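You operate a simulated robot arm through the tools that you are given. There is no shell and no other tool. Be economical: measure what you need, move in short steps, check, and stop when the job is done.

Carry out the task below with a simulated two-armed robot. There is one attempt and no reset: what you move stays moved.

Task
Grease chain, wheels and rolls by the grease chart.
Fine: the cradle is locked out; leave isolator and padlock as they are. Pick each line on the brass dial, pump its shots, no more; leave the dial on ROLLS.

It is judged by the outcome, as a careful person would: the job done as asked, and still so three seconds after it is handed in. It fails if anything else is knocked over, pushed out of place, dropped, spilled or broken.

Robot
Two 7-joint arms with two-finger parallel grippers on one trunk, on a base that drives. Base frame: it is fixed to the floor where the robot stands at the start and does not move with it; the origin is under the middle of the robot, x ahead of it, y to its left, z up. Lengths are in mm, angles in rad, forces in N, time in s.
The left shoulder is at the start at [50, 165, 1030], the right one opposite. With the tool pointing down near the work surface each hand reaches from about 200 to 680 mm from the robot's upright axis, wherever it stands, measured 20 degrees to its own side. Places, roughly: black bar wheel [700, 800, 800]; blue clutch lever [700, 800, 600]; brass dial [600, -300, 700]; cradle isolator [700, -700, 1000]; cradle reset button [800, -700, 800]; cradle start button [800, -700, 1000]; cradle stop button [800, -700, 900]; grease chart [600, -300, 600]; green pump plunger [400, -400, 700]; minus button [400, -600, 900]; plus button [500, -600, 900]; red brake lever [700, 700, 600]; small white knob [700, 700, 1000]; small yellow knob [600, -200, 1000]; white bar knob [500, -400, 800]; yellow button [700, 900, 1000]. Payload 3.91 kg a hand.
The tool frame of a hand sits at the grasp point between the pads (the TCP): z along the fingers, y along the line on which they close. The tips reach 30 mm beyond it. The gripper opens to 110 mm. The fingers are 20 mm wide and 10 mm thick; the gripper's body (48 by 112 mm) begins 55 mm behind the TCP.
Orientation is told as [roll, pitch, yaw] about the base's x, y, z axes, in that order, counted from this pose: with the fingers straight down and closing along the base's y, the tool's x points along the base's -x, its y along +y and its z along -z.

Tools
- The arms move only by the tool send_rows. It takes "left_increments", "right_increments" or both (then of equal length, played together; a hand with none holds still); each is a list of rows, each a list of 7 numbers: the shift along the tool's x, y, z in m, then the turn, a rotation vector about the tool's x, y, z in rad, then the opening, from 0 (shut) to 1 (fully open). In form: [[dx, dy, dz, rx, ry, rz, fingers], ...]. A call has 1 to 20 rows; each row shifts and turns the commanded pose from where the row before left it, along the tool's axes as they then stand. Each row takes 0.2 s and may step no farther than 50 mm and 0.15 rad from the row before; otherwise, or with a gripper value out of range, the whole call is refused. Where a pose cannot be reached the arm comes as near as it can. A force on the tool above 40 N (or 10 N above the force at the start of the call, whichever is more), or a blocked arm, ends the call early, and 0.2 s more pass. Each finger travels about 45 mm/s and halts on what it meets, pressing with about 35 N; the grip force reading is that of the motor and also rises with nothing between the fingers. The clock runs only during rows and for 0.2 s after the last one: add rows that do not move to give the fingers time. The reply holds the time, the measured pose of the TCP, the force on the tool along the base axes, the opening and the grip force, in the units named above and with some noise, with the torque about the TCP (base axes, N m) and any sound that the robot's microphone picked up.
- Cameras (640 x 400 px; columns grow to the right, rows downward): "scene" is now at [102.2, -50.8, 1202.2]; the picture's right is [-0.56, -0.83, 0.00], its down [-0.48, 0.32, -0.82] and it looks along [0.68, -0.46, -0.57] (base axes); focal length 296 px, centre (320, 200). "left" rides on the left gripper at [73, -17, -103] in its tool frame; the picture's right is [0.23, 0.97, 0.00], its down [-0.76, 0.18, -0.62] and it looks along [-0.61, 0.14, 0.78] (tool axes); focal length 222 px, centre (320, 200). "right" rides on the right gripper at [72, 17, -103] in its tool frame; the picture's right is [-0.23, 0.97, 0.00], its down [-0.76, -0.18, -0.62] and it looks along [-0.61, -0.14, 0.78] (tool axes); focal length 222 px, centre (320, 200). There is no depth. A picture from a camera that has moved, and an enlarged one, comes with that camera's place and axes in the base frame and with its lens.
- snapshot(camera): a new picture of that camera. The clock stands still meanwhile.
- slide_trunk(by): slides the trunk up (or, below 0, down) by that many mm; the arms and the scene camera ride with it, the base frame stays. It gives what a move gives, with no picture.
- roll_base(legs): drives the robot by 1 to 6 legs, each [ahead, left, turn to the left] in mm, mm and rad, along the robot's own axes; the way and the turn of a leg run together, so that a leg with both is an arc; at most 1500 mm and 3.142 rad a leg. The arms and the cameras ride along, it lands a little off, and it stops where it bumps. It gives what a move gives.
- head_to(pan, tilt): turns the head with the scene camera to pan (to the left, within 1.396 rad either way) and tilt (down, from -0.506 to 1.204), counted from straight ahead of the robot. It gives what a move gives.
- zoom(camera, box): a new picture of the part [left, top, right, bottom] of that camera's present view, enlarged. The clock stands still meanwhile.
- close_job(): hands the job in; it is judged then, once.

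Work in short steps. Places have to be worked out from the pictures, the camera data and where the tool is seen: move nearer, look again, correct. Check each grasp and each placing, and mend what went wrong. You have 120 turns and 100 pictures in all, those below and enlarged ones among them. Open the grippers and draw the arms clear of the work before you hand the job in, unless the task says otherwise; then end with one line.

The tools are called after "Call:" by a JSON object that holds its "fn" and its "kwargs". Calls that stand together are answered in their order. send_rows: Moves the arms, as the interface text tells. Its arguments: {"type":"object","properties":{"left_increments":{"type":"array","items":{"type":"array","items":{"type":"number"}}},"right_increments":{"type":"array","items":{"type":"array","items":{"type":"number"}}}},"required":[]} The other tools are called the same way: slide_trunk (by) slides the trunk up or down; roll_base (legs) drives the base; head_to (pan, tilt) turns the head that bears the scene camera; snapshot (camera) takes a picture; zoom (camera, box) takes an enlarged picture of a part of a camera's view; close_job () hands the job in.

At the start:

```text
time_s: 0.0
left_tool_pos: [410.0, -76.5, 984.1]
left_orientation: [0.0, 0.0, 0.001]
left_ft_force: [-0.6, 0.2, 0.0]
left_torque: [-0.02, 0.01, 0.01]
left_opening: 110.1
left_grip_force: 0.0
right_tool_pos: [269.1, -376.1, 928.5]
right_orientation: [-0.001, -0.002, -0.001]
right_ft_force: [0.9, 0.4, -0.8]
right_torque: [0.0, 0.03, -0.02]
right_opening: 109.7
right_grip_force: 0.0
trunk travel left (down, up): [-250.0, 253.0]
robot x, y, heading: [1.5, 1.0, 0.0]
head pan, tilt: [-0.59, 0.609]
```

scene: 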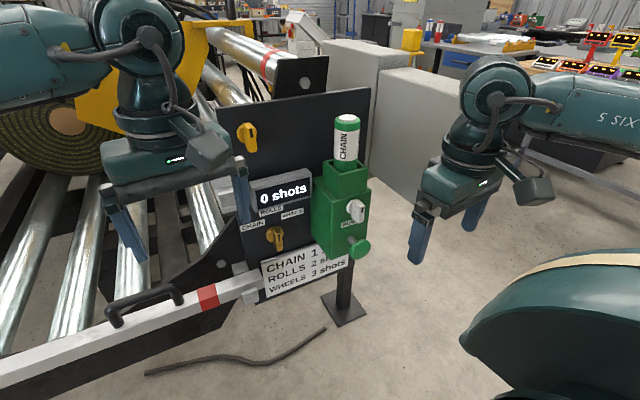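
right: 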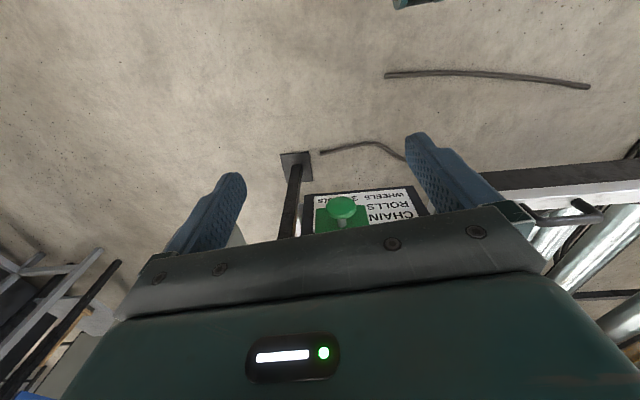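
left: 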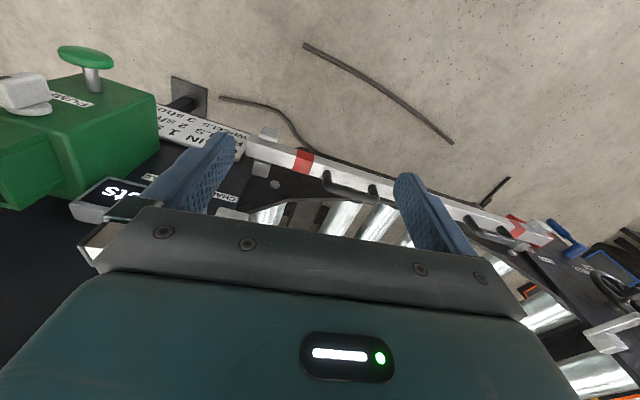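

Let me look at the panel closely first.

Call:
{"fn": "zoom", "kwargs": {"camera": "scene", "box": [220, 100, 390, 310]}}

Call:
{"fn": "zoom", "kwargs": {"camera": "scene", "box": [230, 170, 380, 264]}}

```text
1.90 times, centred on (305, 205) of scene
camera zoom: at [102.2, -50.8, 1202.2], right [-0.56, -0.83, 0.0], down [-0.48, 0.32, -0.82], along [0.68, -0.46, -0.57], focal length 564 px, centre (349, 190)
```

zoom: 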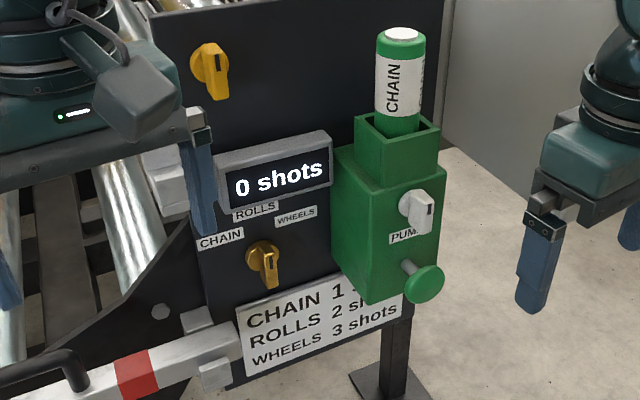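

```text
4.26 times, centred on (305, 217) of scene
camera zoom: at [102.2, -50.8, 1202.2], right [-0.56, -0.83, 0.0], down [-0.48, 0.32, -0.82], along [0.68, -0.46, -0.57], focal length 1261 px, centre (384, 128)
```

zoom: 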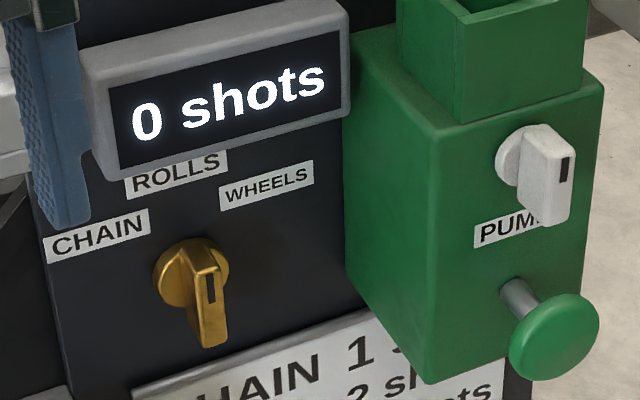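

The display reads 0 shots, and the chart gives CHAIN 1, ROLLS 2, WHEELS 3. I'll draw the left hand back and to the left so it stops blocking the view, then look around.

Call:
{"fn": "send_rows", "kwargs": {"left_increments": [[0.04, 0, 0, 0, 0, 0, 1], [0.04, 0, 0, 0, 0, 0, 1], [0.04, 0.04, 0, 0, 0, 0, 1], [0.04, 0.04, 0, 0, 0, 0, 1], [0, 0.04, 0, 0, 0, 0, 1], [0, 0.04, 0, 0, 0, 0, 1], [0, 0.04, 0, 0, 0, 0, 1], [0, 0.04, 0, 0, 0, 0, 1]]}}

Call:
{"fn": "snapshot", "kwargs": {"camera": "scene"}}

Call:
{"fn": "head_to", "kwargs": {"pan": -1.1, "tilt": 0.4}}

Call:
{"fn": "snapshot", "kwargs": {"camera": "scene"}}

```text
refused: row 3 steps farther than a row can; nothing moved
```

```text
94 pictures are left
camera scene: at [102.2, -50.8, 1202.2], right [-0.56, -0.83, 0.0], down [-0.48, 0.32, -0.82], along [0.68, -0.46, -0.57], focal length 296 px, centre (320, 200)
```

scene: 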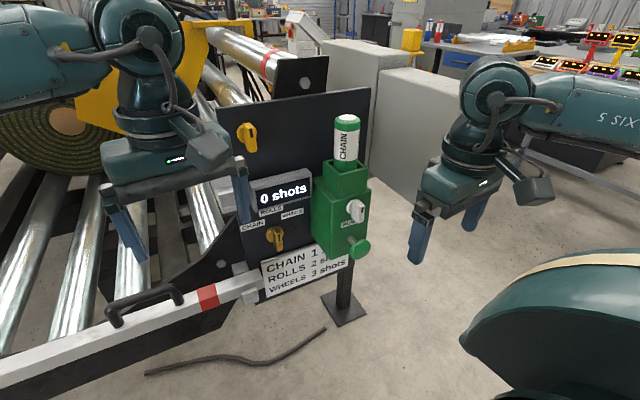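

```text
time_s: 0.9
left_tool_pos: [411.1, -75.4, 983.8]
left_orientation: [-0.001, 0.001, 0.002]
left_ft_force: [0.6, -0.6, 0.1]
left_torque: [0.01, 0.02, 0.01]
left_opening: 109.8
left_grip_force: 0.0
right_tool_pos: [268.6, -375.6, 928.5]
right_orientation: [-0.001, 0.0, 0.001]
right_ft_force: [0.2, 0.5, -0.3]
right_torque: [0.0, -0.03, 0.01]
right_opening: 109.7
right_grip_force: 0.1
trunk travel left (down, up): [-250.0, 253.0]
robot x, y, heading: [-1.3, -2.4, 0.001]
head pan, tilt: [-1.1, 0.4]
```

```text
93 pictures are left
camera scene: at [71.0, -84.3, 1221.1], right [-0.89, -0.45, 0.0], down [-0.18, 0.35, -0.92], along [0.42, -0.82, -0.39], focal length 296 px, centre (320, 200)
```

scene: 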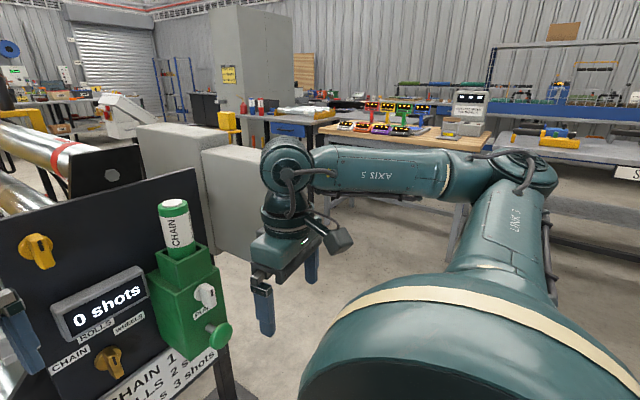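

A CHAIN cartridge sits on the pump. I'll zoom to check whether other cartridges matter, and to see the boxes.

Call:
{"fn": "zoom", "kwargs": {"camera": "scene", "box": [130, 60, 330, 185]}}

Call:
{"fn": "zoom", "kwargs": {"camera": "scene", "box": [40, 185, 250, 400]}}

Call:
{"fn": "send_rows", "kwargs": {"left_increments": [[0.04, 0, 0, 0, 0, 0, 1], [0.04, 0, 0, 0, 0, 0, 1], [0.04, 0, 0, 0, 0, 0, 1], [0.04, 0, 0, 0, 0, 0, 1], [0, 0.04, 0, 0, 0, 0, 1], [0, 0.04, 0, 0, 0, 0, 1], [0, 0.04, 0, 0, 0, 0, 1], [0, 0.04, 0, 0, 0, 0, 1], [0, 0.04, 0, 0, 0, 0, 1], [0, 0.04, 0, 0, 0, 0, 1]]}}

Call:
{"fn": "head_to", "kwargs": {"pan": -0.65, "tilt": 0.5}}

Call:
{"fn": "snapshot", "kwargs": {"camera": "scene"}}

```text
3.20 times, centred on (230, 122) of scene
camera zoom: at [71.0, -84.3, 1221.1], right [-0.89, -0.45, 0.0], down [-0.18, 0.35, -0.92], along [0.42, -0.82, -0.39], focal length 948 px, centre (608, 448)
```

zoom: 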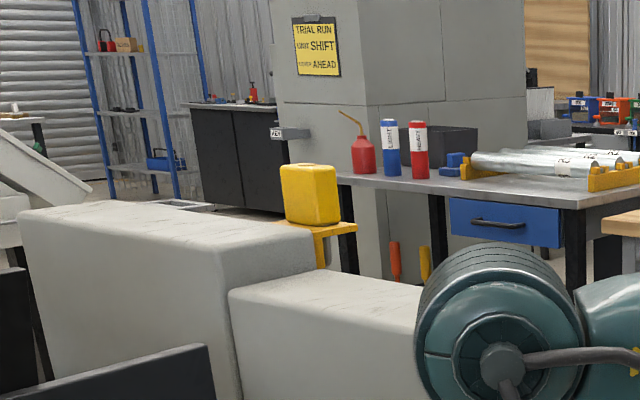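

```text
1.86 times, centred on (145, 292) of scene
camera zoom: at [71.0, -84.3, 1221.1], right [-0.89, -0.45, 0.0], down [-0.18, 0.35, -0.92], along [0.42, -0.82, -0.39], focal length 551 px, centre (646, 28)
```

zoom: 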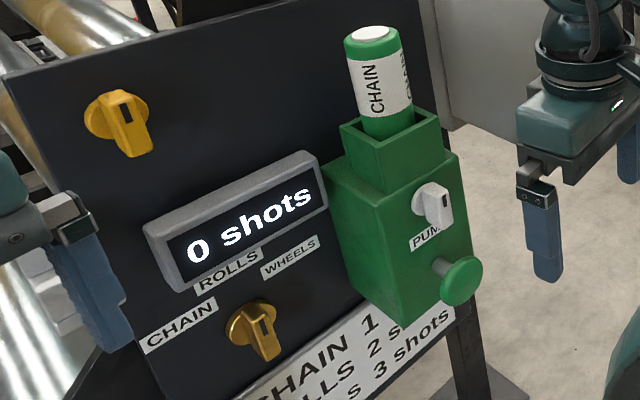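

```text
time_s: 3.1
left_tool_pos: [249.0, 162.8, 984.1]
left_orientation: [0.0, -0.001, 0.0]
left_ft_force: [-0.3, -0.1, -0.5]
left_torque: [-0.01, 0.0, 0.01]
left_opening: 110.2
left_grip_force: 0.0
right_tool_pos: [268.2, -375.5, 927.0]
right_orientation: [0.001, 0.001, 0.0]
right_ft_force: [-0.2, -0.1, -0.4]
right_torque: [0.0, 0.01, 0.0]
right_opening: 110.1
right_grip_force: 0.1
trunk travel left (down, up): [-250.0, 253.0]
robot x, y, heading: [-0.2, -1.4, -0.001]
head pan, tilt: [-1.1, 0.4]
```

```text
time_s: 4.0
left_tool_pos: [248.6, 161.4, 984.0]
left_orientation: [0.001, -0.002, 0.003]
left_ft_force: [-0.2, -0.3, -1.2]
left_torque: [0.01, -0.01, 0.0]
left_opening: 110.0
left_grip_force: 0.0
right_tool_pos: [268.5, -376.1, 928.1]
right_orientation: [0.0, 0.001, -0.001]
right_ft_force: [0.3, -0.9, -0.3]
right_torque: [-0.01, 0.03, 0.02]
right_opening: 109.8
right_grip_force: 0.0
trunk travel left (down, up): [-250.0, 253.0]
robot x, y, heading: [2.5, -0.8, 0.001]
head pan, tilt: [-0.649, 0.499]
```

```text
90 pictures are left
camera scene: at [101.3, -56.9, 1212.0], right [-0.61, -0.8, 0.0], down [-0.38, 0.29, -0.88], along [0.7, -0.53, -0.48], focal length 296 px, centre (320, 200)
```

scene: 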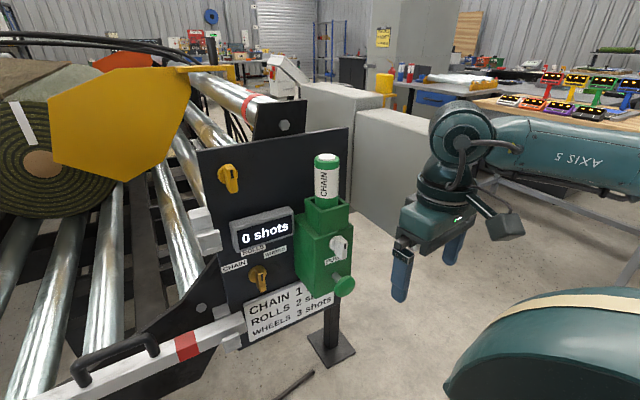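

From the two views, the plunger's knob is at about (440, -377, 750). The panel faces the robot, turned about 10° toward +y. I'll back off 120 mm for elbow room, then pitch the right hand forward.

Call:
{"fn": "roll_base", "kwargs": {"legs": [[-120, 0, 0]]}}

Call:
{"fn": "send_rows", "kwargs": {"right_increments": [[0, 0, 0, 0, -0.14, 0, 1], [0, 0, 0, 0, -0.14, 0, 1], [0, 0, 0, 0, -0.14, 0, 1], [0, 0, 0, 0, -0.14, 0, 1], [0, 0, 0, 0, -0.14, 0, 1], [0, 0, 0, 0, -0.14, 0, 1], [0, 0, 0, 0, -0.14, 0, 1], [0, 0, 0, 0, -0.14, 0, 1]]}}

Call:
{"fn": "snapshot", "kwargs": {"camera": "right"}}

Call:
{"fn": "snapshot", "kwargs": {"camera": "scene"}}

```text
time_s: 5.3
left_tool_pos: [129.1, 162.1, 984.2]
left_orientation: [0.0, -0.001, 0.002]
left_ft_force: [0.2, 0.3, 1.1]
left_torque: [0.0, -0.03, -0.04]
left_opening: 110.1
left_grip_force: 0.0
right_tool_pos: [147.9, -377.3, 927.5]
right_orientation: [0.0, 0.0, 0.001]
right_ft_force: [0.5, 0.2, -0.4]
right_torque: [0.02, -0.02, 0.01]
right_opening: 110.3
right_grip_force: 0.1
trunk travel left (down, up): [-250.0, 253.0]
robot x, y, heading: [-119.7, 1.6, 0.004]
head pan, tilt: [-0.649, 0.499]
```

```text
time_s: 7.1
left_tool_pos: [128.2, 162.1, 984.7]
left_orientation: [0.001, 0.0, 0.003]
left_ft_force: [-0.9, 0.2, 0.4]
left_torque: [-0.03, 0.0, 0.0]
left_opening: 109.9
left_grip_force: 0.1
right_tool_pos: [188.6, -438.6, 943.6]
right_orientation: [0.0, -1.121, 0.002]
right_ft_force: [0.2, 0.2, -0.1]
right_torque: [0.0, 0.01, -0.01]
right_opening: 110.0
right_grip_force: 0.1
right hand out of reach, approached as far as the arm can: row 3, 4, 5, 6, 7, 8
trunk travel left (down, up): [-250.0, 253.0]
robot x, y, heading: [-119.2, -0.2, 0.006]
head pan, tilt: [-0.649, 0.499]
```

```text
89 pictures are left
camera right: at [65.4, -421.2, 924.0], right [0.1, 0.97, 0.21], down [-0.23, -0.18, 0.96], along [0.97, -0.14, 0.21], focal length 222 px, centre (320, 200)
```

right: 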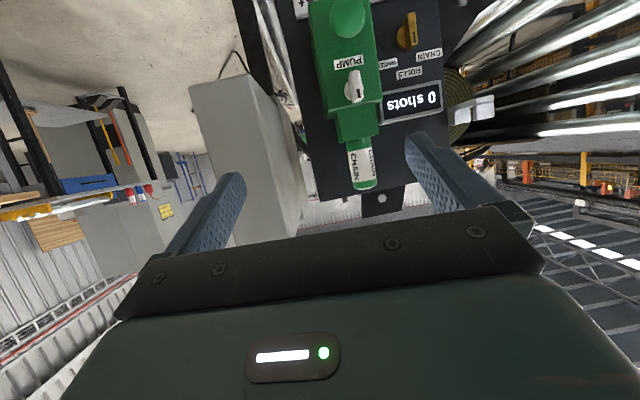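

```text
88 pictures are left
camera scene: at [-18.8, -56.9, 1212.0], right [-0.6, -0.8, 0.0], down [-0.38, 0.29, -0.88], along [0.7, -0.53, -0.48], focal length 296 px, centre (320, 200)
```

scene: 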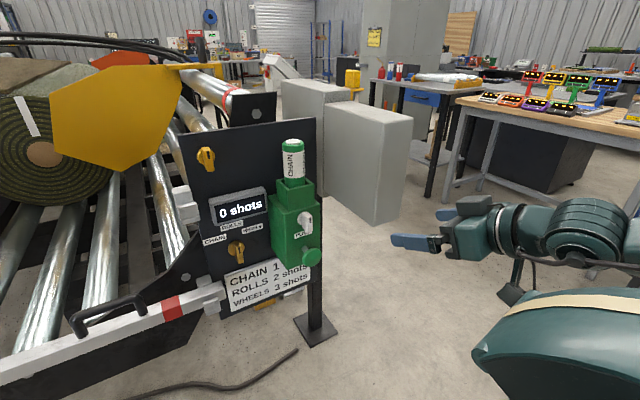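

The view works. I'll move the hand forward about 150 mm and finish pitching it level.

Call:
{"fn": "send_rows", "kwargs": {"right_increments": [[-0.0174, 0, 0.036, 0, 0, 0, 1], [-0.0174, 0, 0.036, 0, 0, 0, 1], [-0.0174, 0, 0.036, 0, 0, 0, 1], [-0.0174, 0, 0.036, 0, 0, 0, 1], [0, 0, 0, 0, -0.12, 0, 1], [0, 0, 0, 0, -0.12, 0, 1], [0, 0, 0, 0, -0.12, 0, 1], [0, 0, 0, 0, -0.09, 0, 1], [0.05, 0, 0, 0, 0, 0, 1], [0, 0, 0, 0, 0, 0, 1]]}}

Call:
{"fn": "snapshot", "kwargs": {"camera": "right"}}

Call:
{"fn": "zoom", "kwargs": {"camera": "scene", "box": [190, 110, 350, 320]}}

```text
time_s: 9.3
left_tool_pos: [128.6, 161.8, 983.3]
left_orientation: [0.0, 0.0, 0.003]
left_ft_force: [-0.1, 0.8, 0.6]
left_torque: [-0.02, 0.04, -0.01]
left_opening: 110.2
left_grip_force: 0.1
right_tool_pos: [328.6, -462.1, 897.5]
right_orientation: [-0.246, -1.485, 0.213]
right_ft_force: [-1.0, -0.2, -0.4]
right_torque: [-0.01, -0.02, 0.0]
right_opening: 110.1
right_grip_force: 0.1
right hand out of reach, approached as far as the arm can: row 6, 7, 9
trunk travel left (down, up): [-250.0, 253.0]
robot x, y, heading: [-119.3, 2.6, -0.001]
head pan, tilt: [-0.649, 0.499]
```

```text
87 pictures are left
camera right: at [222.0, -442.4, 835.2], right [0.05, 0.98, 0.21], down [-0.56, -0.14, 0.81], along [0.82, -0.16, 0.54], focal length 222 px, centre (320, 200)
```

right: 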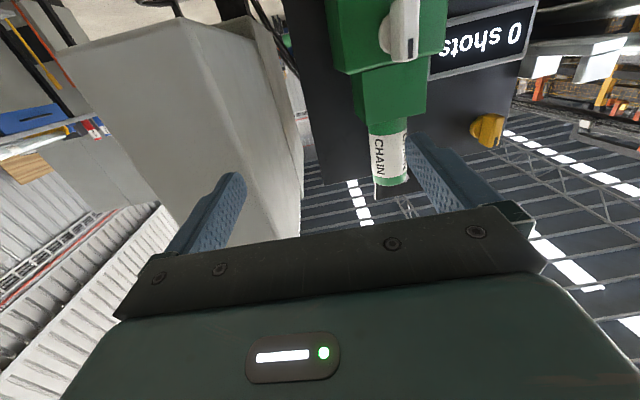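

```text
1.90 times, centred on (270, 215) of scene
camera zoom: at [-18.6, -56.8, 1211.9], right [-0.6, -0.8, 0.0], down [-0.38, 0.29, -0.88], along [0.7, -0.53, -0.48], focal length 564 px, centre (415, 171)
```

zoom: 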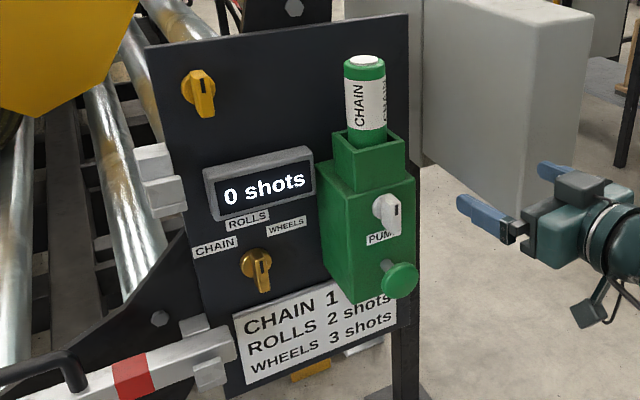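

The hand is too close to the shoulder for that pose. Lowering it toward panel height gives more reach, so I'll go down about 170 mm and look.

Call:
{"fn": "send_rows", "kwargs": {"right_increments": [[0.04, 0, 0, 0, 0, 0, 1], [0.04, 0, 0, 0, 0, 0, 1], [0.04, 0, 0, 0, 0, 0, 1], [0.04, 0, 0, 0, 0, 0, 1], [0.01, 0, 0, 0, 0, 0, 1], [0, 0, 0, 0, 0, 0, 1]]}}

Call:
{"fn": "snapshot", "kwargs": {"camera": "right"}}

```text
time_s: 10.7
left_tool_pos: [129.1, 162.1, 983.3]
left_orientation: [0.0, 0.0, 0.002]
left_ft_force: [0.7, 0.5, -0.1]
left_torque: [0.0, 0.02, -0.02]
left_opening: 110.2
left_grip_force: 0.0
right_tool_pos: [253.9, -500.7, 795.3]
right_orientation: [-0.246, -1.486, 0.21]
right_ft_force: [0.4, 0.5, -0.3]
right_torque: [0.0, 0.0, -0.01]
right_opening: 110.0
right_grip_force: 0.0
right hand out of reach, approached as far as the arm can: row 1, 2, 3, 4, 5
trunk travel left (down, up): [-250.0, 253.0]
robot x, y, heading: [-120.1, 1.9, 0.002]
head pan, tilt: [-0.649, 0.499]
```

```text
85 pictures are left
camera right: at [144.7, -481.6, 731.3], right [0.05, 0.98, 0.21], down [-0.56, -0.14, 0.81], along [0.82, -0.16, 0.54], focal length 222 px, centre (320, 200)
```

right: 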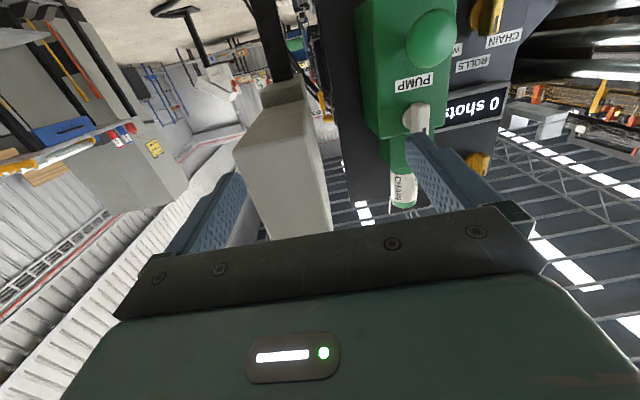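

The hand is still too close in. I'll back the base up another 150 mm and extend the hand forward 200 mm.

Call:
{"fn": "roll_base", "kwargs": {"legs": [[-150, 0, 0]]}}

Call:
{"fn": "send_rows", "kwargs": {"right_increments": [[0, 0, 0.04, 0, 0, 0, 1], [0, 0, 0.04, 0, 0, 0, 1], [0, 0, 0.04, 0, 0, 0, 1], [0, 0, 0.04, 0, 0, 0, 1], [0, 0, 0, 0, 0, 0, 1]]}}

Call:
{"fn": "snapshot", "kwargs": {"camera": "right"}}

```text
time_s: 12.1
left_tool_pos: [-20.1, 160.8, 984.1]
left_orientation: [-0.001, 0.0, 0.002]
left_ft_force: [0.5, 0.1, 0.6]
left_torque: [0.01, -0.02, -0.03]
left_opening: 110.0
left_grip_force: 0.1
right_tool_pos: [105.7, -501.2, 795.9]
right_orientation: [-0.245, -1.485, 0.211]
right_ft_force: [0.2, 0.1, 0.3]
right_torque: [-0.04, 0.02, -0.02]
right_opening: 109.9
right_grip_force: 0.1
trunk travel left (down, up): [-250.0, 253.0]
robot x, y, heading: [-269.3, -1.1, 0.002]
head pan, tilt: [-0.649, 0.499]
```

```text
time_s: 13.2
left_tool_pos: [-19.9, 161.1, 984.3]
left_orientation: [0.001, 0.0, 0.003]
left_ft_force: [1.3, 0.1, -0.2]
left_torque: [0.01, -0.01, 0.02]
left_opening: 110.2
left_grip_force: 0.1
right_tool_pos: [180.9, -540.6, 854.0]
right_orientation: [-0.253, -1.485, 0.217]
right_ft_force: [0.2, 1.1, 0.9]
right_torque: [-0.02, 0.0, 0.01]
right_opening: 110.3
right_grip_force: 0.0
right hand out of reach, approached as far as the arm can: row 1, 2, 3, 4
trunk travel left (down, up): [-250.0, 253.0]
robot x, y, heading: [-266.6, -3.8, -0.001]
head pan, tilt: [-0.649, 0.499]
```

```text
84 pictures are left
camera right: at [72.8, -519.9, 790.5], right [0.05, 0.98, 0.21], down [-0.56, -0.14, 0.81], along [0.82, -0.16, 0.54], focal length 222 px, centre (320, 200)
```

right: 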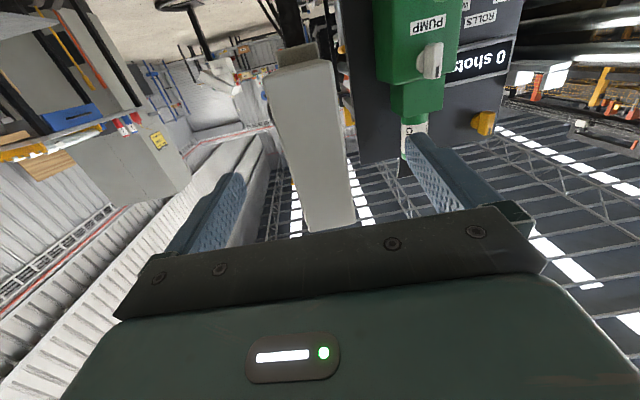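

The arm seems to be at a wrist limit when fully level. I'll ease the pitch back by 0.35 rad and see whether the arm follows its commanded pose again.

Call:
{"fn": "send_rows", "kwargs": {"right_increments": [[0, 0, 0, 0, 0.12, 0, 1], [0, 0, 0, 0, 0.12, 0, 1], [0, 0, 0, 0, 0.12, 0, 1], [0, 0, 0, 0, 0, 0, 1]]}}

Call:
{"fn": "snapshot", "kwargs": {"camera": "scene"}}

```text
time_s: 14.2
left_tool_pos: [-19.9, 162.4, 984.2]
left_orientation: [-0.001, 0.001, 0.002]
left_ft_force: [0.0, -0.1, -0.6]
left_torque: [0.03, 0.0, -0.01]
left_opening: 110.2
left_grip_force: 0.1
right_tool_pos: [180.0, -540.0, 855.0]
right_orientation: [-0.048, -1.126, 0.007]
right_ft_force: [-0.6, 0.2, 0.5]
right_torque: [-0.02, 0.02, 0.02]
right_opening: 110.2
right_grip_force: 0.0
trunk travel left (down, up): [-250.0, 253.0]
robot x, y, heading: [-266.0, -1.5, 0.001]
head pan, tilt: [-0.649, 0.499]
```

```text
83 pictures are left
camera scene: at [-166.6, -56.7, 1212.0], right [-0.6, -0.8, 0.0], down [-0.38, 0.29, -0.88], along [0.7, -0.53, -0.48], focal length 296 px, centre (320, 200)
```

scene: 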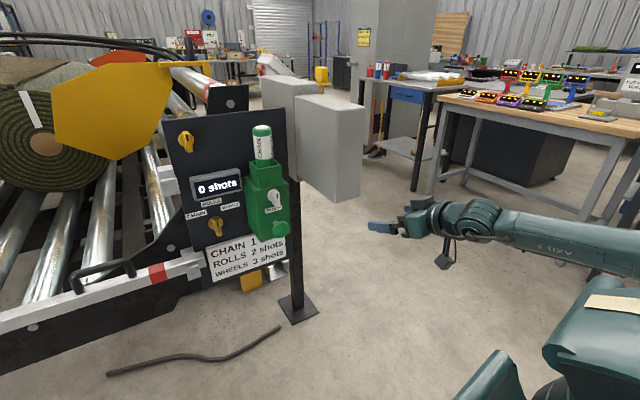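

The commanded pose now follows. I'll move it toward (300, -380, 760) in front of the plunger.

Call:
{"fn": "send_rows", "kwargs": {"right_increments": [[0.0057, 0.0267, 0.0249, 0, 0, 0, 1], [0.0057, 0.0267, 0.0249, 0, 0, 0, 1], [0.0057, 0.0267, 0.0249, 0, 0, 0, 1], [0.0057, 0.0267, 0.0249, 0, 0, 0, 1], [0.0057, 0.0267, 0.0249, 0, 0, 0, 1], [0.0057, 0.0267, 0.0249, 0, 0, 0, 1], [0, 0, 0, 0, 0, 0, 1]]}}

Call:
{"fn": "snapshot", "kwargs": {"camera": "right"}}

```text
time_s: 15.8
left_tool_pos: [-20.5, 161.0, 984.0]
left_orientation: [0.0, 0.0, 0.003]
left_ft_force: [0.2, 0.3, 0.0]
left_torque: [0.0, -0.03, 0.02]
left_opening: 109.9
left_grip_force: 0.0
right_tool_pos: [289.1, -412.9, 827.5]
right_orientation: [-0.348, -1.112, 0.385]
right_ft_force: [-0.8, 1.1, -0.3]
right_torque: [0.01, 0.01, -0.01]
right_opening: 110.1
right_grip_force: 0.1
right hand out of reach, approached as far as the arm can: row 3, 4, 5
trunk travel left (down, up): [-250.0, 253.0]
robot x, y, heading: [-268.1, 0.5, -0.001]
head pan, tilt: [-0.649, 0.499]
```

```text
82 pictures are left
camera right: at [164.2, -408.3, 803.5], right [0.03, 1.0, 0.06], down [-0.24, -0.05, 0.97], along [0.97, -0.04, 0.24], focal length 222 px, centre (320, 200)
```

right: 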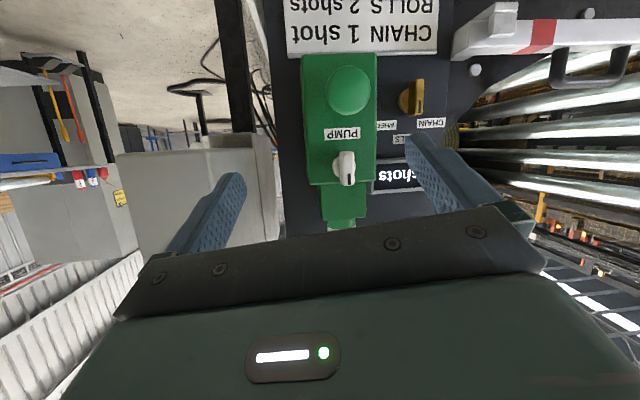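

Some rows were reached, so the limit is local. I'll keep going in small steps, mostly down.

Call:
{"fn": "send_rows", "kwargs": {"right_increments": [[0.0128, 0.0072, 0.0118, 0, 0, 0, 1], [0.0128, 0.0072, 0.0118, 0, 0, 0, 1], [0.0128, 0.0072, 0.0118, 0, 0, 0, 1], [0.0128, 0.0072, 0.0118, 0, 0, 0, 1], [0, 0, 0, 0, 0, 0, 1]]}}

```text
time_s: 17.1
left_tool_pos: [-19.6, 160.6, 983.5]
left_orientation: [0.0, 0.001, 0.002]
left_ft_force: [1.0, -0.2, 0.7]
left_torque: [0.01, -0.01, -0.04]
left_opening: 110.2
left_grip_force: 0.0
right_tool_pos: [307.5, -391.9, 756.6]
right_orientation: [-0.346, -1.112, 0.385]
right_ft_force: [0.0, -1.1, 1.1]
right_torque: [0.0, 0.01, 0.03]
right_opening: 110.0
right_grip_force: 0.1
trunk travel left (down, up): [-250.0, 253.0]
robot x, y, heading: [-265.9, -1.3, 0.004]
head pan, tilt: [-0.649, 0.499]
```

It followed exactly. Next I'll try pitching more toward level, plus a slight untwist.

Call:
{"fn": "send_rows", "kwargs": {"right_increments": [[0, 0, 0, 0, -0.1, 0, 1], [0, 0, 0, 0, -0.1, 0, 1], [0, 0, 0, 0, -0.1, 0, 1], [0, 0, 0, 0, 0, 0, 1]]}}

Call:
{"fn": "snapshot", "kwargs": {"camera": "right"}}

Call:
{"fn": "snapshot", "kwargs": {"camera": "scene"}}

```text
time_s: 18.1
left_tool_pos: [-19.9, 161.4, 983.6]
left_orientation: [-0.001, 0.0, 0.003]
left_ft_force: [0.2, 0.0, -0.1]
left_torque: [0.02, 0.02, -0.01]
left_opening: 110.3
left_grip_force: 0.1
right_tool_pos: [308.0, -389.8, 755.1]
right_orientation: [-0.852, -1.371, 0.913]
right_ft_force: [-1.0, -0.2, 0.5]
right_torque: [0.06, 0.0, 0.0]
right_opening: 110.1
right_grip_force: 0.0
trunk travel left (down, up): [-250.0, 253.0]
robot x, y, heading: [-270.2, 3.7, 0.003]
head pan, tilt: [-0.649, 0.499]
```

```text
81 pictures are left
camera right: at [196.3, -390.8, 695.3], right [-0.04, 1.0, 0.08], down [-0.51, -0.09, 0.85], along [0.86, -0.01, 0.51], focal length 222 px, centre (320, 200)
```

right: 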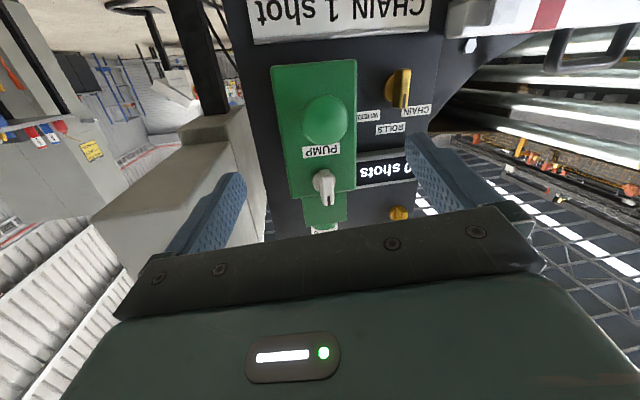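

```text
80 pictures are left
camera scene: at [-166.6, -56.8, 1212.0], right [-0.6, -0.8, 0.0], down [-0.38, 0.29, -0.88], along [0.7, -0.53, -0.48], focal length 296 px, centre (320, 200)
```

scene: 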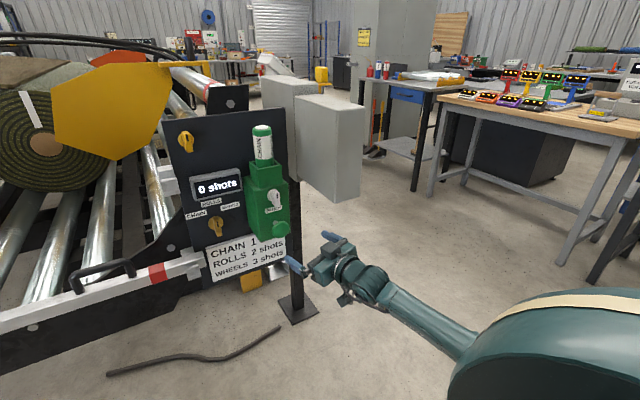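

The level pose works here. Zooming on the dial and pump knob from this view.

Call:
{"fn": "zoom", "kwargs": {"camera": "right", "box": [340, 50, 450, 190]}}

Call:
{"fn": "zoom", "kwargs": {"camera": "right", "box": [260, 60, 380, 220]}}

```text
2.86 times, centred on (395, 120) of right
camera zoom: at [196.3, -390.8, 695.3], right [-0.04, 1.0, 0.08], down [-0.51, -0.09, 0.85], along [0.86, -0.01, 0.51], focal length 635 px, centre (106, 429)
```

zoom: 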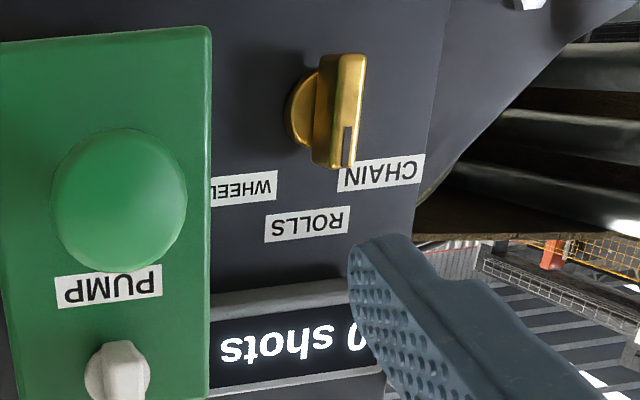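

```text
2.50 times, centred on (320, 140) of right
camera zoom: at [196.3, -390.8, 695.3], right [-0.04, 1.0, 0.08], down [-0.51, -0.09, 0.85], along [0.86, -0.01, 0.51], focal length 555 px, centre (320, 350)
```

zoom: 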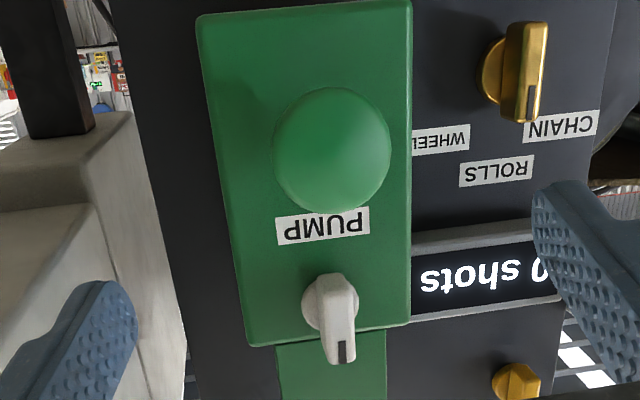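

The dial currently points straight up at ROLLS, with CHAIN about 45° left and WHEELS about 45° right. I triangulate the dial knob near (588, -247, 736) and the plunger near (440, -379, 746). I'll square the hand to the panel and shift it left until it's in front of the dial.

Call:
{"fn": "send_rows", "kwargs": {"right_increments": [[0, 0, 0, 0.079, -0.031, 0.05, 0.8], [0, 0, 0, 0.079, -0.031, 0.05, 0.6], [0, 0, 0, 0.079, -0.031, 0.05, 0.5], [0.005, 0.04, -0.007, 0, 0, 0, 0.5], [0.005, 0.04, -0.007, 0, 0, 0, 0.5], [0.005, 0.04, -0.007, 0, 0, 0, 0.5], [0.005, 0.04, -0.007, 0, 0, 0, 0.5], [0, 0, 0, 0, 0, 0, 0.5]]}}

Call:
{"fn": "snapshot", "kwargs": {"camera": "right"}}

```text
time_s: 19.9
left_tool_pos: [-19.9, 161.0, 982.9]
left_orientation: [0.001, -0.001, 0.002]
left_ft_force: [0.0, -0.2, 0.1]
left_torque: [0.0, 0.03, 0.04]
left_opening: 110.1
left_grip_force: 0.0
right_tool_pos: [293.1, -434.0, 759.3]
right_orientation: [-0.114, -1.546, -0.032]
right_ft_force: [0.2, -1.1, -0.8]
right_torque: [0.03, 0.01, 0.03]
right_opening: 55.2
right_grip_force: 0.0
right hand out of reach, approached as far as the arm can: row 2, 3, 4, 5, 6, 7
trunk travel left (down, up): [-250.0, 253.0]
robot x, y, heading: [-268.4, 2.3, 0.001]
head pan, tilt: [-0.649, 0.499]
```

```text
77 pictures are left
camera right: at [192.1, -402.0, 689.1], right [0.15, 0.96, 0.22], down [-0.62, -0.08, 0.78], along [0.77, -0.26, 0.59], focal length 222 px, centre (320, 200)
```

right: 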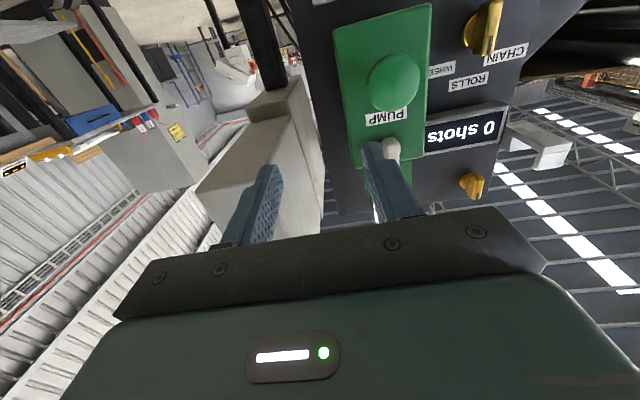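

The orientation is right, but the right wrist can't turn outward any further at that place. With the robot moved to the right, the left arm could reach both dial and plunger with an inward turn. I'll pull the right hand back and drive right about 520 mm.

Call:
{"fn": "send_rows", "kwargs": {"right_increments": [[0, 0, -0.04, 0, 0, 0, 0.5], [0, 0, -0.04, 0, 0, 0, 0.5], [0, -0.03, 0, 0, 0, 0, 0.5]]}}

Call:
{"fn": "roll_base", "kwargs": {"legs": [[0, -520, 0]]}}

Call:
{"fn": "head_to", "kwargs": {"pan": 0.25, "tilt": 0.5}}

Call:
{"fn": "snapshot", "kwargs": {"camera": "scene"}}

```text
time_s: 20.6
left_tool_pos: [-20.0, 162.0, 984.3]
left_orientation: [-0.001, -0.001, 0.003]
left_ft_force: [0.4, -0.6, -0.1]
left_torque: [0.02, -0.02, 0.06]
left_opening: 110.2
left_grip_force: 0.0
right_tool_pos: [206.4, -462.1, 763.2]
right_orientation: [-0.773, -1.545, 0.596]
right_ft_force: [-0.5, -0.1, 0.0]
right_torque: [0.0, 0.02, -0.01]
right_opening: 55.2
right_grip_force: 0.0
right hand out of reach, approached as far as the arm can: row 1
trunk travel left (down, up): [-250.0, 253.0]
robot x, y, heading: [-271.1, -2.2, 0.005]
head pan, tilt: [-0.649, 0.499]
```

```text
time_s: 25.8
left_tool_pos: [-21.0, -364.6, 984.2]
left_orientation: [0.0, 0.001, -0.003]
left_ft_force: [-0.4, 0.4, 0.4]
left_torque: [0.0, 0.0, 0.0]
left_opening: 110.1
left_grip_force: 0.0
right_tool_pos: [203.3, -990.1, 762.4]
right_orientation: [-0.766, -1.545, 0.586]
right_ft_force: [-0.4, 0.3, -0.6]
right_torque: [0.0, -0.01, 0.0]
right_opening: 55.1
right_grip_force: 0.0
trunk travel left (down, up): [-250.0, 253.0]
robot x, y, heading: [-267.1, -527.3, -0.01]
head pan, tilt: [-0.649, 0.499]
```

```text
time_s: 27.0
left_tool_pos: [-21.2, -364.9, 984.2]
left_orientation: [0.001, -0.001, -0.005]
left_ft_force: [-0.2, -0.2, 0.8]
left_torque: [0.03, 0.01, -0.03]
left_opening: 110.1
left_grip_force: 0.2
right_tool_pos: [202.1, -989.8, 762.9]
right_orientation: [-0.767, -1.546, 0.585]
right_ft_force: [-0.6, 0.5, 0.7]
right_torque: [-0.01, -0.01, -0.02]
right_opening: 55.0
right_grip_force: 0.0
trunk travel left (down, up): [-250.0, 253.0]
robot x, y, heading: [-265.8, -525.9, -0.004]
head pan, tilt: [0.25, 0.499]
```

```text
76 pictures are left
camera scene: at [-152.0, -505.0, 1212.0], right [0.24, -0.97, 0.0], down [-0.46, -0.12, -0.88], along [0.85, 0.21, -0.48], focal length 296 px, centre (320, 200)
```

scene: 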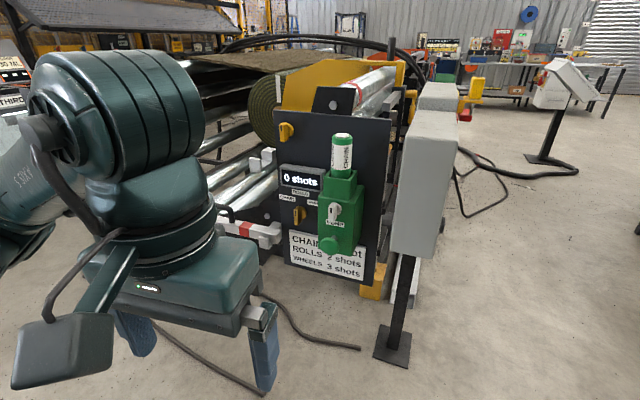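

The way was clear. I'll take the left hand to about (180, -65, 855) and pitch it forward as I did with the right.

Call:
{"fn": "send_rows", "kwargs": {"left_increments": [[-0.02, 0.03, 0.013, 0, 0, 0, 1], [-0.02, 0.03, 0.013, 0, 0, 0, 1], [-0.02, 0.03, 0.013, 0, 0, 0, 1], [-0.02, 0.03, 0.013, 0, 0, 0, 1], [-0.02, 0.03, 0.013, 0, 0, 0, 1], [-0.02, 0.03, 0.013, 0, 0, 0, 1], [-0.02, 0.03, 0.013, 0, 0, 0, 0.8], [-0.02, 0.03, 0.013, 0, 0, 0, 0.6], [-0.02, 0.03, 0.013, 0, 0, 0, 0.6], [-0.02, 0.03, 0.013, 0, 0, 0, 0.5], [0, 0, 0, 0, -0.14, 0, 0.5], [0, 0, 0, 0, -0.14, 0, 0.5], [0, 0, 0, 0, -0.14, 0, 0.5], [0, 0, 0, 0, -0.14, 0, 0.5], [0, 0, 0, 0, -0.14, 0, 0.5], [0, 0, 0, 0, -0.14, 0, 0.5], [0, 0, 0, 0, -0.14, 0, 0.5], [0, 0, 0, 0, -0.14, 0, 0.5], [0, 0, 0, 0, 0, 0, 0.5]]}}

Call:
{"fn": "snapshot", "kwargs": {"camera": "scene"}}

```text
time_s: 31.0
left_tool_pos: [178.3, -61.6, 854.3]
left_orientation: [0.002, -1.081, 0.0]
left_ft_force: [0.1, 1.1, 0.1]
left_torque: [-0.01, 0.01, -0.01]
left_opening: 54.9
left_grip_force: 0.1
left hand out of reach, approached as far as the arm can: row 18
right_tool_pos: [202.6, -991.1, 762.1]
right_orientation: [-0.77, -1.544, 0.588]
right_ft_force: [-0.5, 1.1, -0.1]
right_torque: [-0.01, 0.01, -0.01]
right_opening: 54.9
right_grip_force: 0.0
trunk travel left (down, up): [-250.0, 253.0]
robot x, y, heading: [-269.2, -521.7, -0.008]
head pan, tilt: [0.25, 0.499]
```

```text
75 pictures are left
camera scene: at [-152.0, -504.9, 1212.0], right [0.24, -0.97, 0.0], down [-0.46, -0.12, -0.88], along [0.85, 0.21, -0.48], focal length 296 px, centre (320, 200)
```

scene: 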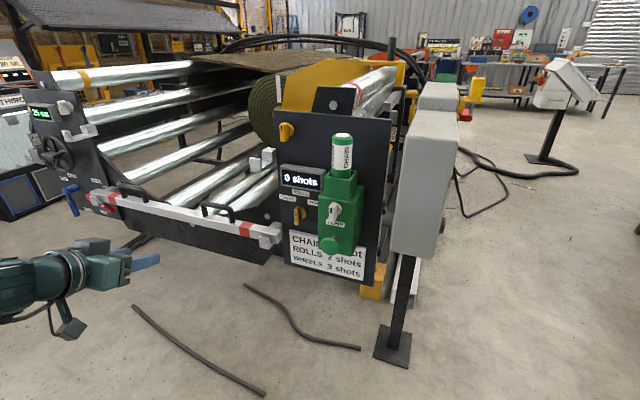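

The pitched pose works on the left, and the view is clear. I'll move inward and down to about (330, -200, 750), turn to face the panel, and level.

Call:
{"fn": "send_rows", "kwargs": {"left_increments": [[0.0042, -0.028, 0.0362, 0, 0, 0, 0.5], [0.0042, -0.028, 0.0362, 0, 0, 0, 0.5], [0.0042, -0.028, 0.0362, 0, 0, 0, 0.5], [0.0042, -0.028, 0.0362, 0, 0, 0, 0.5], [0.0042, -0.028, 0.0362, 0, 0, 0, 0.5], [0, 0, 0, 0.0765, 0, 0.041, 0.5], [0, 0, 0, 0.0765, 0, 0.041, 0.5], [0, 0, 0, 0, -0.122, 0, 0.5], [0, 0, 0, 0, -0.122, 0, 0.5], [0, 0, 0, 0, -0.122, 0, 0.5], [0, 0, 0, 0, -0.122, 0, 0.5], [0, 0, 0, 0, 0, 0, 0.5]]}}

Call:
{"fn": "snapshot", "kwargs": {"camera": "left"}}

Call:
{"fn": "snapshot", "kwargs": {"camera": "scene"}}

```text
time_s: 33.6
left_tool_pos: [290.5, -155.2, 809.2]
left_orientation: [2.951, -1.532, -3.124]
left_ft_force: [-0.2, -0.9, 0.7]
left_torque: [-0.03, -0.02, 0.0]
left_opening: 55.4
left_grip_force: 0.2
left hand out of reach, approached as far as the arm can: row 2, 3, 4
right_tool_pos: [202.7, -990.4, 763.4]
right_orientation: [-0.769, -1.544, 0.585]
right_ft_force: [-0.2, 0.5, 0.7]
right_torque: [0.01, -0.01, 0.0]
right_opening: 55.0
right_grip_force: 0.1
trunk travel left (down, up): [-250.0, 253.0]
robot x, y, heading: [-271.7, -526.8, -0.003]
head pan, tilt: [0.25, 0.499]
```

```text
74 pictures are left
camera left: at [188.1, -153.8, 732.6], right [0.18, 0.96, -0.22], down [-0.61, 0.28, 0.74], along [0.77, 0.0, 0.64], focal length 222 px, centre (320, 200)
```

left: 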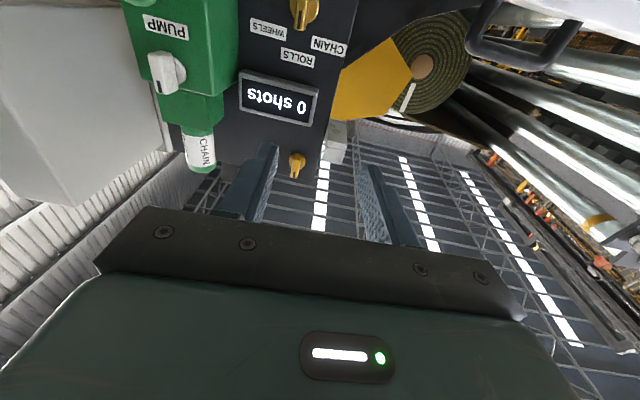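

```text
73 pictures are left
camera scene: at [-152.0, -504.9, 1212.0], right [0.24, -0.97, 0.0], down [-0.46, -0.12, -0.88], along [0.85, 0.21, -0.48], focal length 296 px, centre (320, 200)
```

scene: 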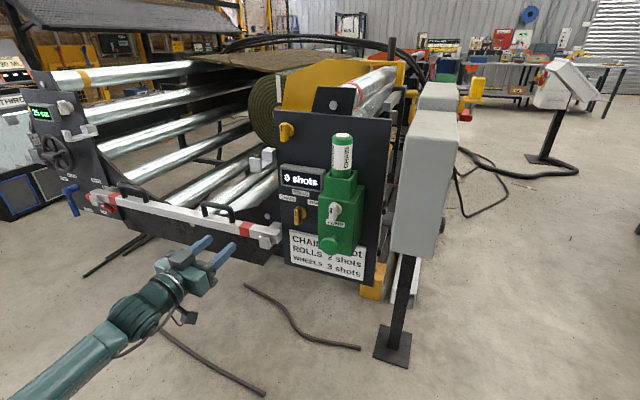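

The orientation is now square to the panel. I'll move to the standoff about 110 mm ahead of the dial.

Call:
{"fn": "send_rows", "kwargs": {"left_increments": [[0.0142, -0.008, 0.038, 0, 0, 0, 0.5], [0.0142, -0.008, 0.038, 0, 0, 0, 0.5], [0.0142, -0.008, 0.038, 0, 0, 0, 0.5], [0.0142, -0.008, 0.038, 0, 0, 0, 0.5], [0.0142, -0.008, 0.038, 0, 0, 0, 0.5], [0, 0, 0, 0, 0, 0, 0.5]]}}

Call:
{"fn": "snapshot", "kwargs": {"camera": "left"}}

Call:
{"fn": "zoom", "kwargs": {"camera": "scene", "box": [220, 140, 380, 290]}}

```text
time_s: 35.0
left_tool_pos: [471.8, -228.1, 748.2]
left_orientation: [2.965, -1.533, -3.139]
left_ft_force: [0.4, 0.0, 0.7]
left_torque: [0.02, 0.01, 0.0]
left_opening: 54.8
left_grip_force: 0.1
right_tool_pos: [202.3, -989.5, 763.7]
right_orientation: [-0.765, -1.543, 0.583]
right_ft_force: [0.3, 0.2, 0.2]
right_torque: [0.0, 0.0, -0.02]
right_opening: 55.1
right_grip_force: 0.1
trunk travel left (down, up): [-250.0, 253.0]
robot x, y, heading: [-270.3, -524.3, -0.004]
head pan, tilt: [0.25, 0.499]
```

```text
72 pictures are left
camera left: at [369.8, -227.2, 671.0], right [0.18, 0.96, -0.22], down [-0.61, 0.28, 0.74], along [0.77, 0.0, 0.64], focal length 222 px, centre (320, 200)
```

left: 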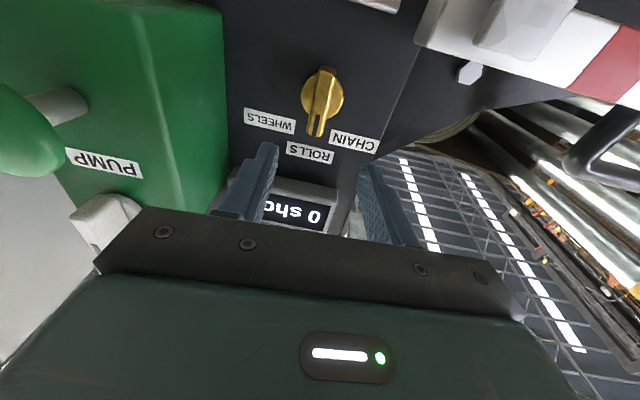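

```text
2.67 times, centred on (300, 215) of scene
camera zoom: at [-152.0, -505.0, 1212.0], right [0.24, -0.97, 0.0], down [-0.46, -0.12, -0.88], along [0.85, 0.21, -0.48], focal length 790 px, centre (373, 160)
```

zoom: 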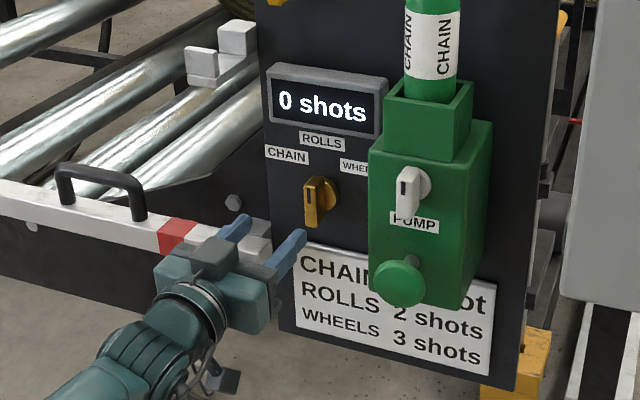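

The dial sits straight ahead: bar centre about (580, -251, 735), panel face at x≈612, ROLLS label directly above. I'll advance 60 mm while lowering 13 mm, then check alignment.

Call:
{"fn": "send_rows", "kwargs": {"left_increments": [[0.0065, -0.0006, 0.03, 0, 0, 0, 0.5], [0.0065, -0.0006, 0.03, 0, 0, 0, 0.5], [0, 0, 0, 0, 0, 0, 0.5]]}}

Call:
{"fn": "snapshot", "kwargs": {"camera": "left"}}

Call:
{"fn": "zoom", "kwargs": {"camera": "scene", "box": [250, 160, 360, 260]}}

```text
time_s: 35.8
left_tool_pos: [498.3, -233.1, 750.5]
left_orientation: [2.959, -1.533, -3.136]
left_ft_force: [-0.2, 0.2, 0.0]
left_torque: [0.01, -0.01, 0.0]
left_opening: 54.9
left_grip_force: 0.2
left hand out of reach, approached as far as the arm can: row 1, 2
right_tool_pos: [202.6, -989.6, 764.1]
right_orientation: [-0.772, -1.544, 0.592]
right_ft_force: [0.4, 0.3, 0.2]
right_torque: [-0.01, -0.01, 0.03]
right_opening: 54.8
right_grip_force: 0.1
trunk travel left (down, up): [-250.0, 253.0]
robot x, y, heading: [-271.6, -524.8, -0.002]
head pan, tilt: [0.25, 0.499]
```

```text
70 pictures are left
camera left: at [396.7, -232.2, 673.0], right [0.18, 0.96, -0.22], down [-0.61, 0.28, 0.74], along [0.77, 0.0, 0.64], focal length 222 px, centre (320, 200)
```

left: 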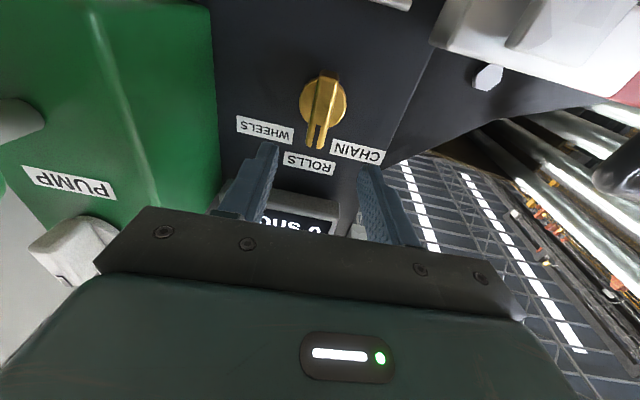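

```text
4.00 times, centred on (305, 210) of scene
camera zoom: at [-152.0, -504.8, 1212.0], right [0.24, -0.97, 0.0], down [-0.46, -0.12, -0.88], along [0.85, 0.21, -0.48], focal length 1185 px, centre (380, 160)
```

zoom: 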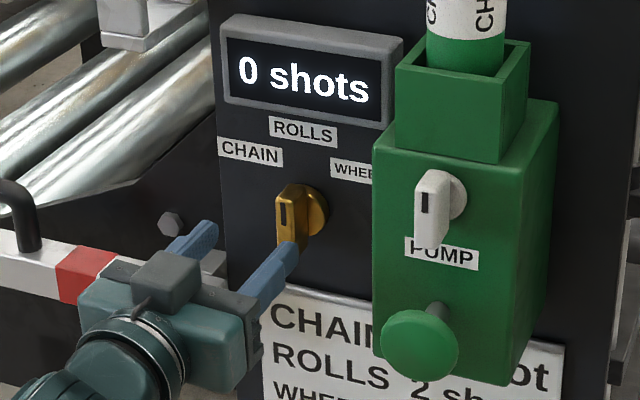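

That's the reach limit. I'll draw the hand back 110 mm, then bring the base 130 mm forward.

Call:
{"fn": "send_rows", "kwargs": {"left_increments": [[0, 0, -0.037, 0, 0, 0, 0.5], [0, 0, -0.037, 0, 0, 0, 0.5], [0, 0, -0.037, 0, 0, 0, 0.5], [0, 0, 0, 0, 0, 0, 0.5]]}}

Call:
{"fn": "roll_base", "kwargs": {"legs": [[130, 0, 0]]}}

```text
time_s: 36.8
left_tool_pos: [389.1, -214.6, 743.5]
left_orientation: [2.941, -1.535, -3.114]
left_ft_force: [-0.6, -0.4, 0.3]
left_torque: [-0.01, 0.0, -0.02]
left_opening: 55.2
left_grip_force: 0.1
right_tool_pos: [202.5, -990.2, 762.1]
right_orientation: [-0.772, -1.544, 0.589]
right_ft_force: [0.6, -0.7, -0.3]
right_torque: [0.04, 0.0, -0.02]
right_opening: 54.8
right_grip_force: 0.0
trunk travel left (down, up): [-250.0, 253.0]
robot x, y, heading: [-269.6, -523.7, -0.004]
head pan, tilt: [0.25, 0.499]
```

```text
time_s: 38.1
left_tool_pos: [521.6, -214.2, 743.2]
left_orientation: [2.962, -1.535, -3.135]
left_ft_force: [-0.2, 0.3, 0.4]
left_torque: [-0.01, 0.0, 0.0]
left_opening: 55.1
left_grip_force: 0.1
right_tool_pos: [336.3, -989.7, 762.8]
right_orientation: [-0.767, -1.546, 0.587]
right_ft_force: [0.4, 0.3, 0.1]
right_torque: [0.02, -0.06, -0.04]
right_opening: 55.1
right_grip_force: 0.0
trunk travel left (down, up): [-250.0, 253.0]
robot x, y, heading: [-137.7, -526.7, 0.001]
head pan, tilt: [0.25, 0.499]
```

Now at (522, -214, 743). I'll shift 24 mm toward the dial axis and 8 mm down, then look.

Call:
{"fn": "send_rows", "kwargs": {"left_increments": [[0.004, -0.012, 0, 0, 0, 0, 0.5], [0.004, -0.012, 0, 0, 0, 0, 0.5], [0, 0, 0, 0, 0, 0, 0.5]]}}

Call:
{"fn": "snapshot", "kwargs": {"camera": "left"}}

Call:
{"fn": "snapshot", "kwargs": {"camera": "scene"}}

```text
time_s: 38.9
left_tool_pos: [518.1, -236.8, 737.0]
left_orientation: [2.966, -1.534, -3.14]
left_ft_force: [-0.1, 0.1, 0.5]
left_torque: [-0.04, 0.03, -0.03]
left_opening: 54.9
left_grip_force: 0.0
right_tool_pos: [336.1, -989.9, 762.0]
right_orientation: [-0.767, -1.545, 0.588]
right_ft_force: [0.6, 0.1, -0.2]
right_torque: [-0.01, 0.01, -0.03]
right_opening: 55.1
right_grip_force: 0.0
trunk travel left (down, up): [-250.0, 253.0]
robot x, y, heading: [-137.7, -524.5, -0.003]
head pan, tilt: [0.25, 0.499]
```

```text
68 pictures are left
camera left: at [415.5, -236.1, 659.5], right [0.18, 0.96, -0.22], down [-0.61, 0.28, 0.74], along [0.77, 0.0, 0.64], focal length 222 px, centre (320, 200)
```

left: 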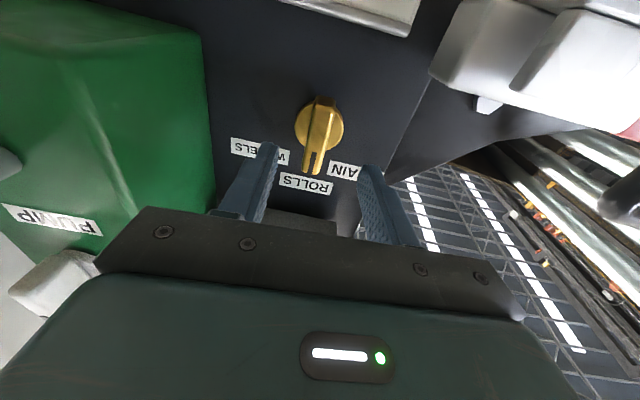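

```text
67 pictures are left
camera scene: at [-18.9, -505.1, 1212.0], right [0.24, -0.97, 0.0], down [-0.46, -0.12, -0.88], along [0.85, 0.21, -0.48], focal length 296 px, centre (320, 200)
```

scene: 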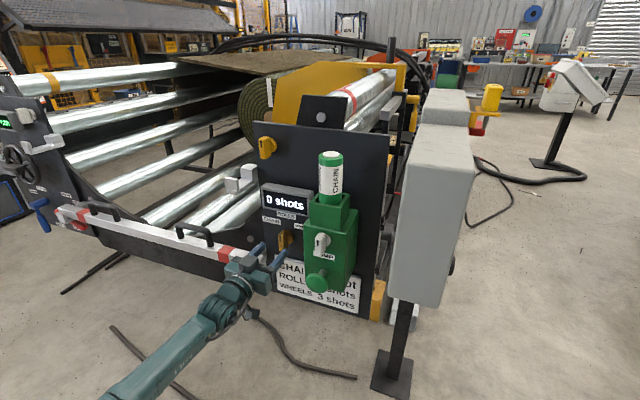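

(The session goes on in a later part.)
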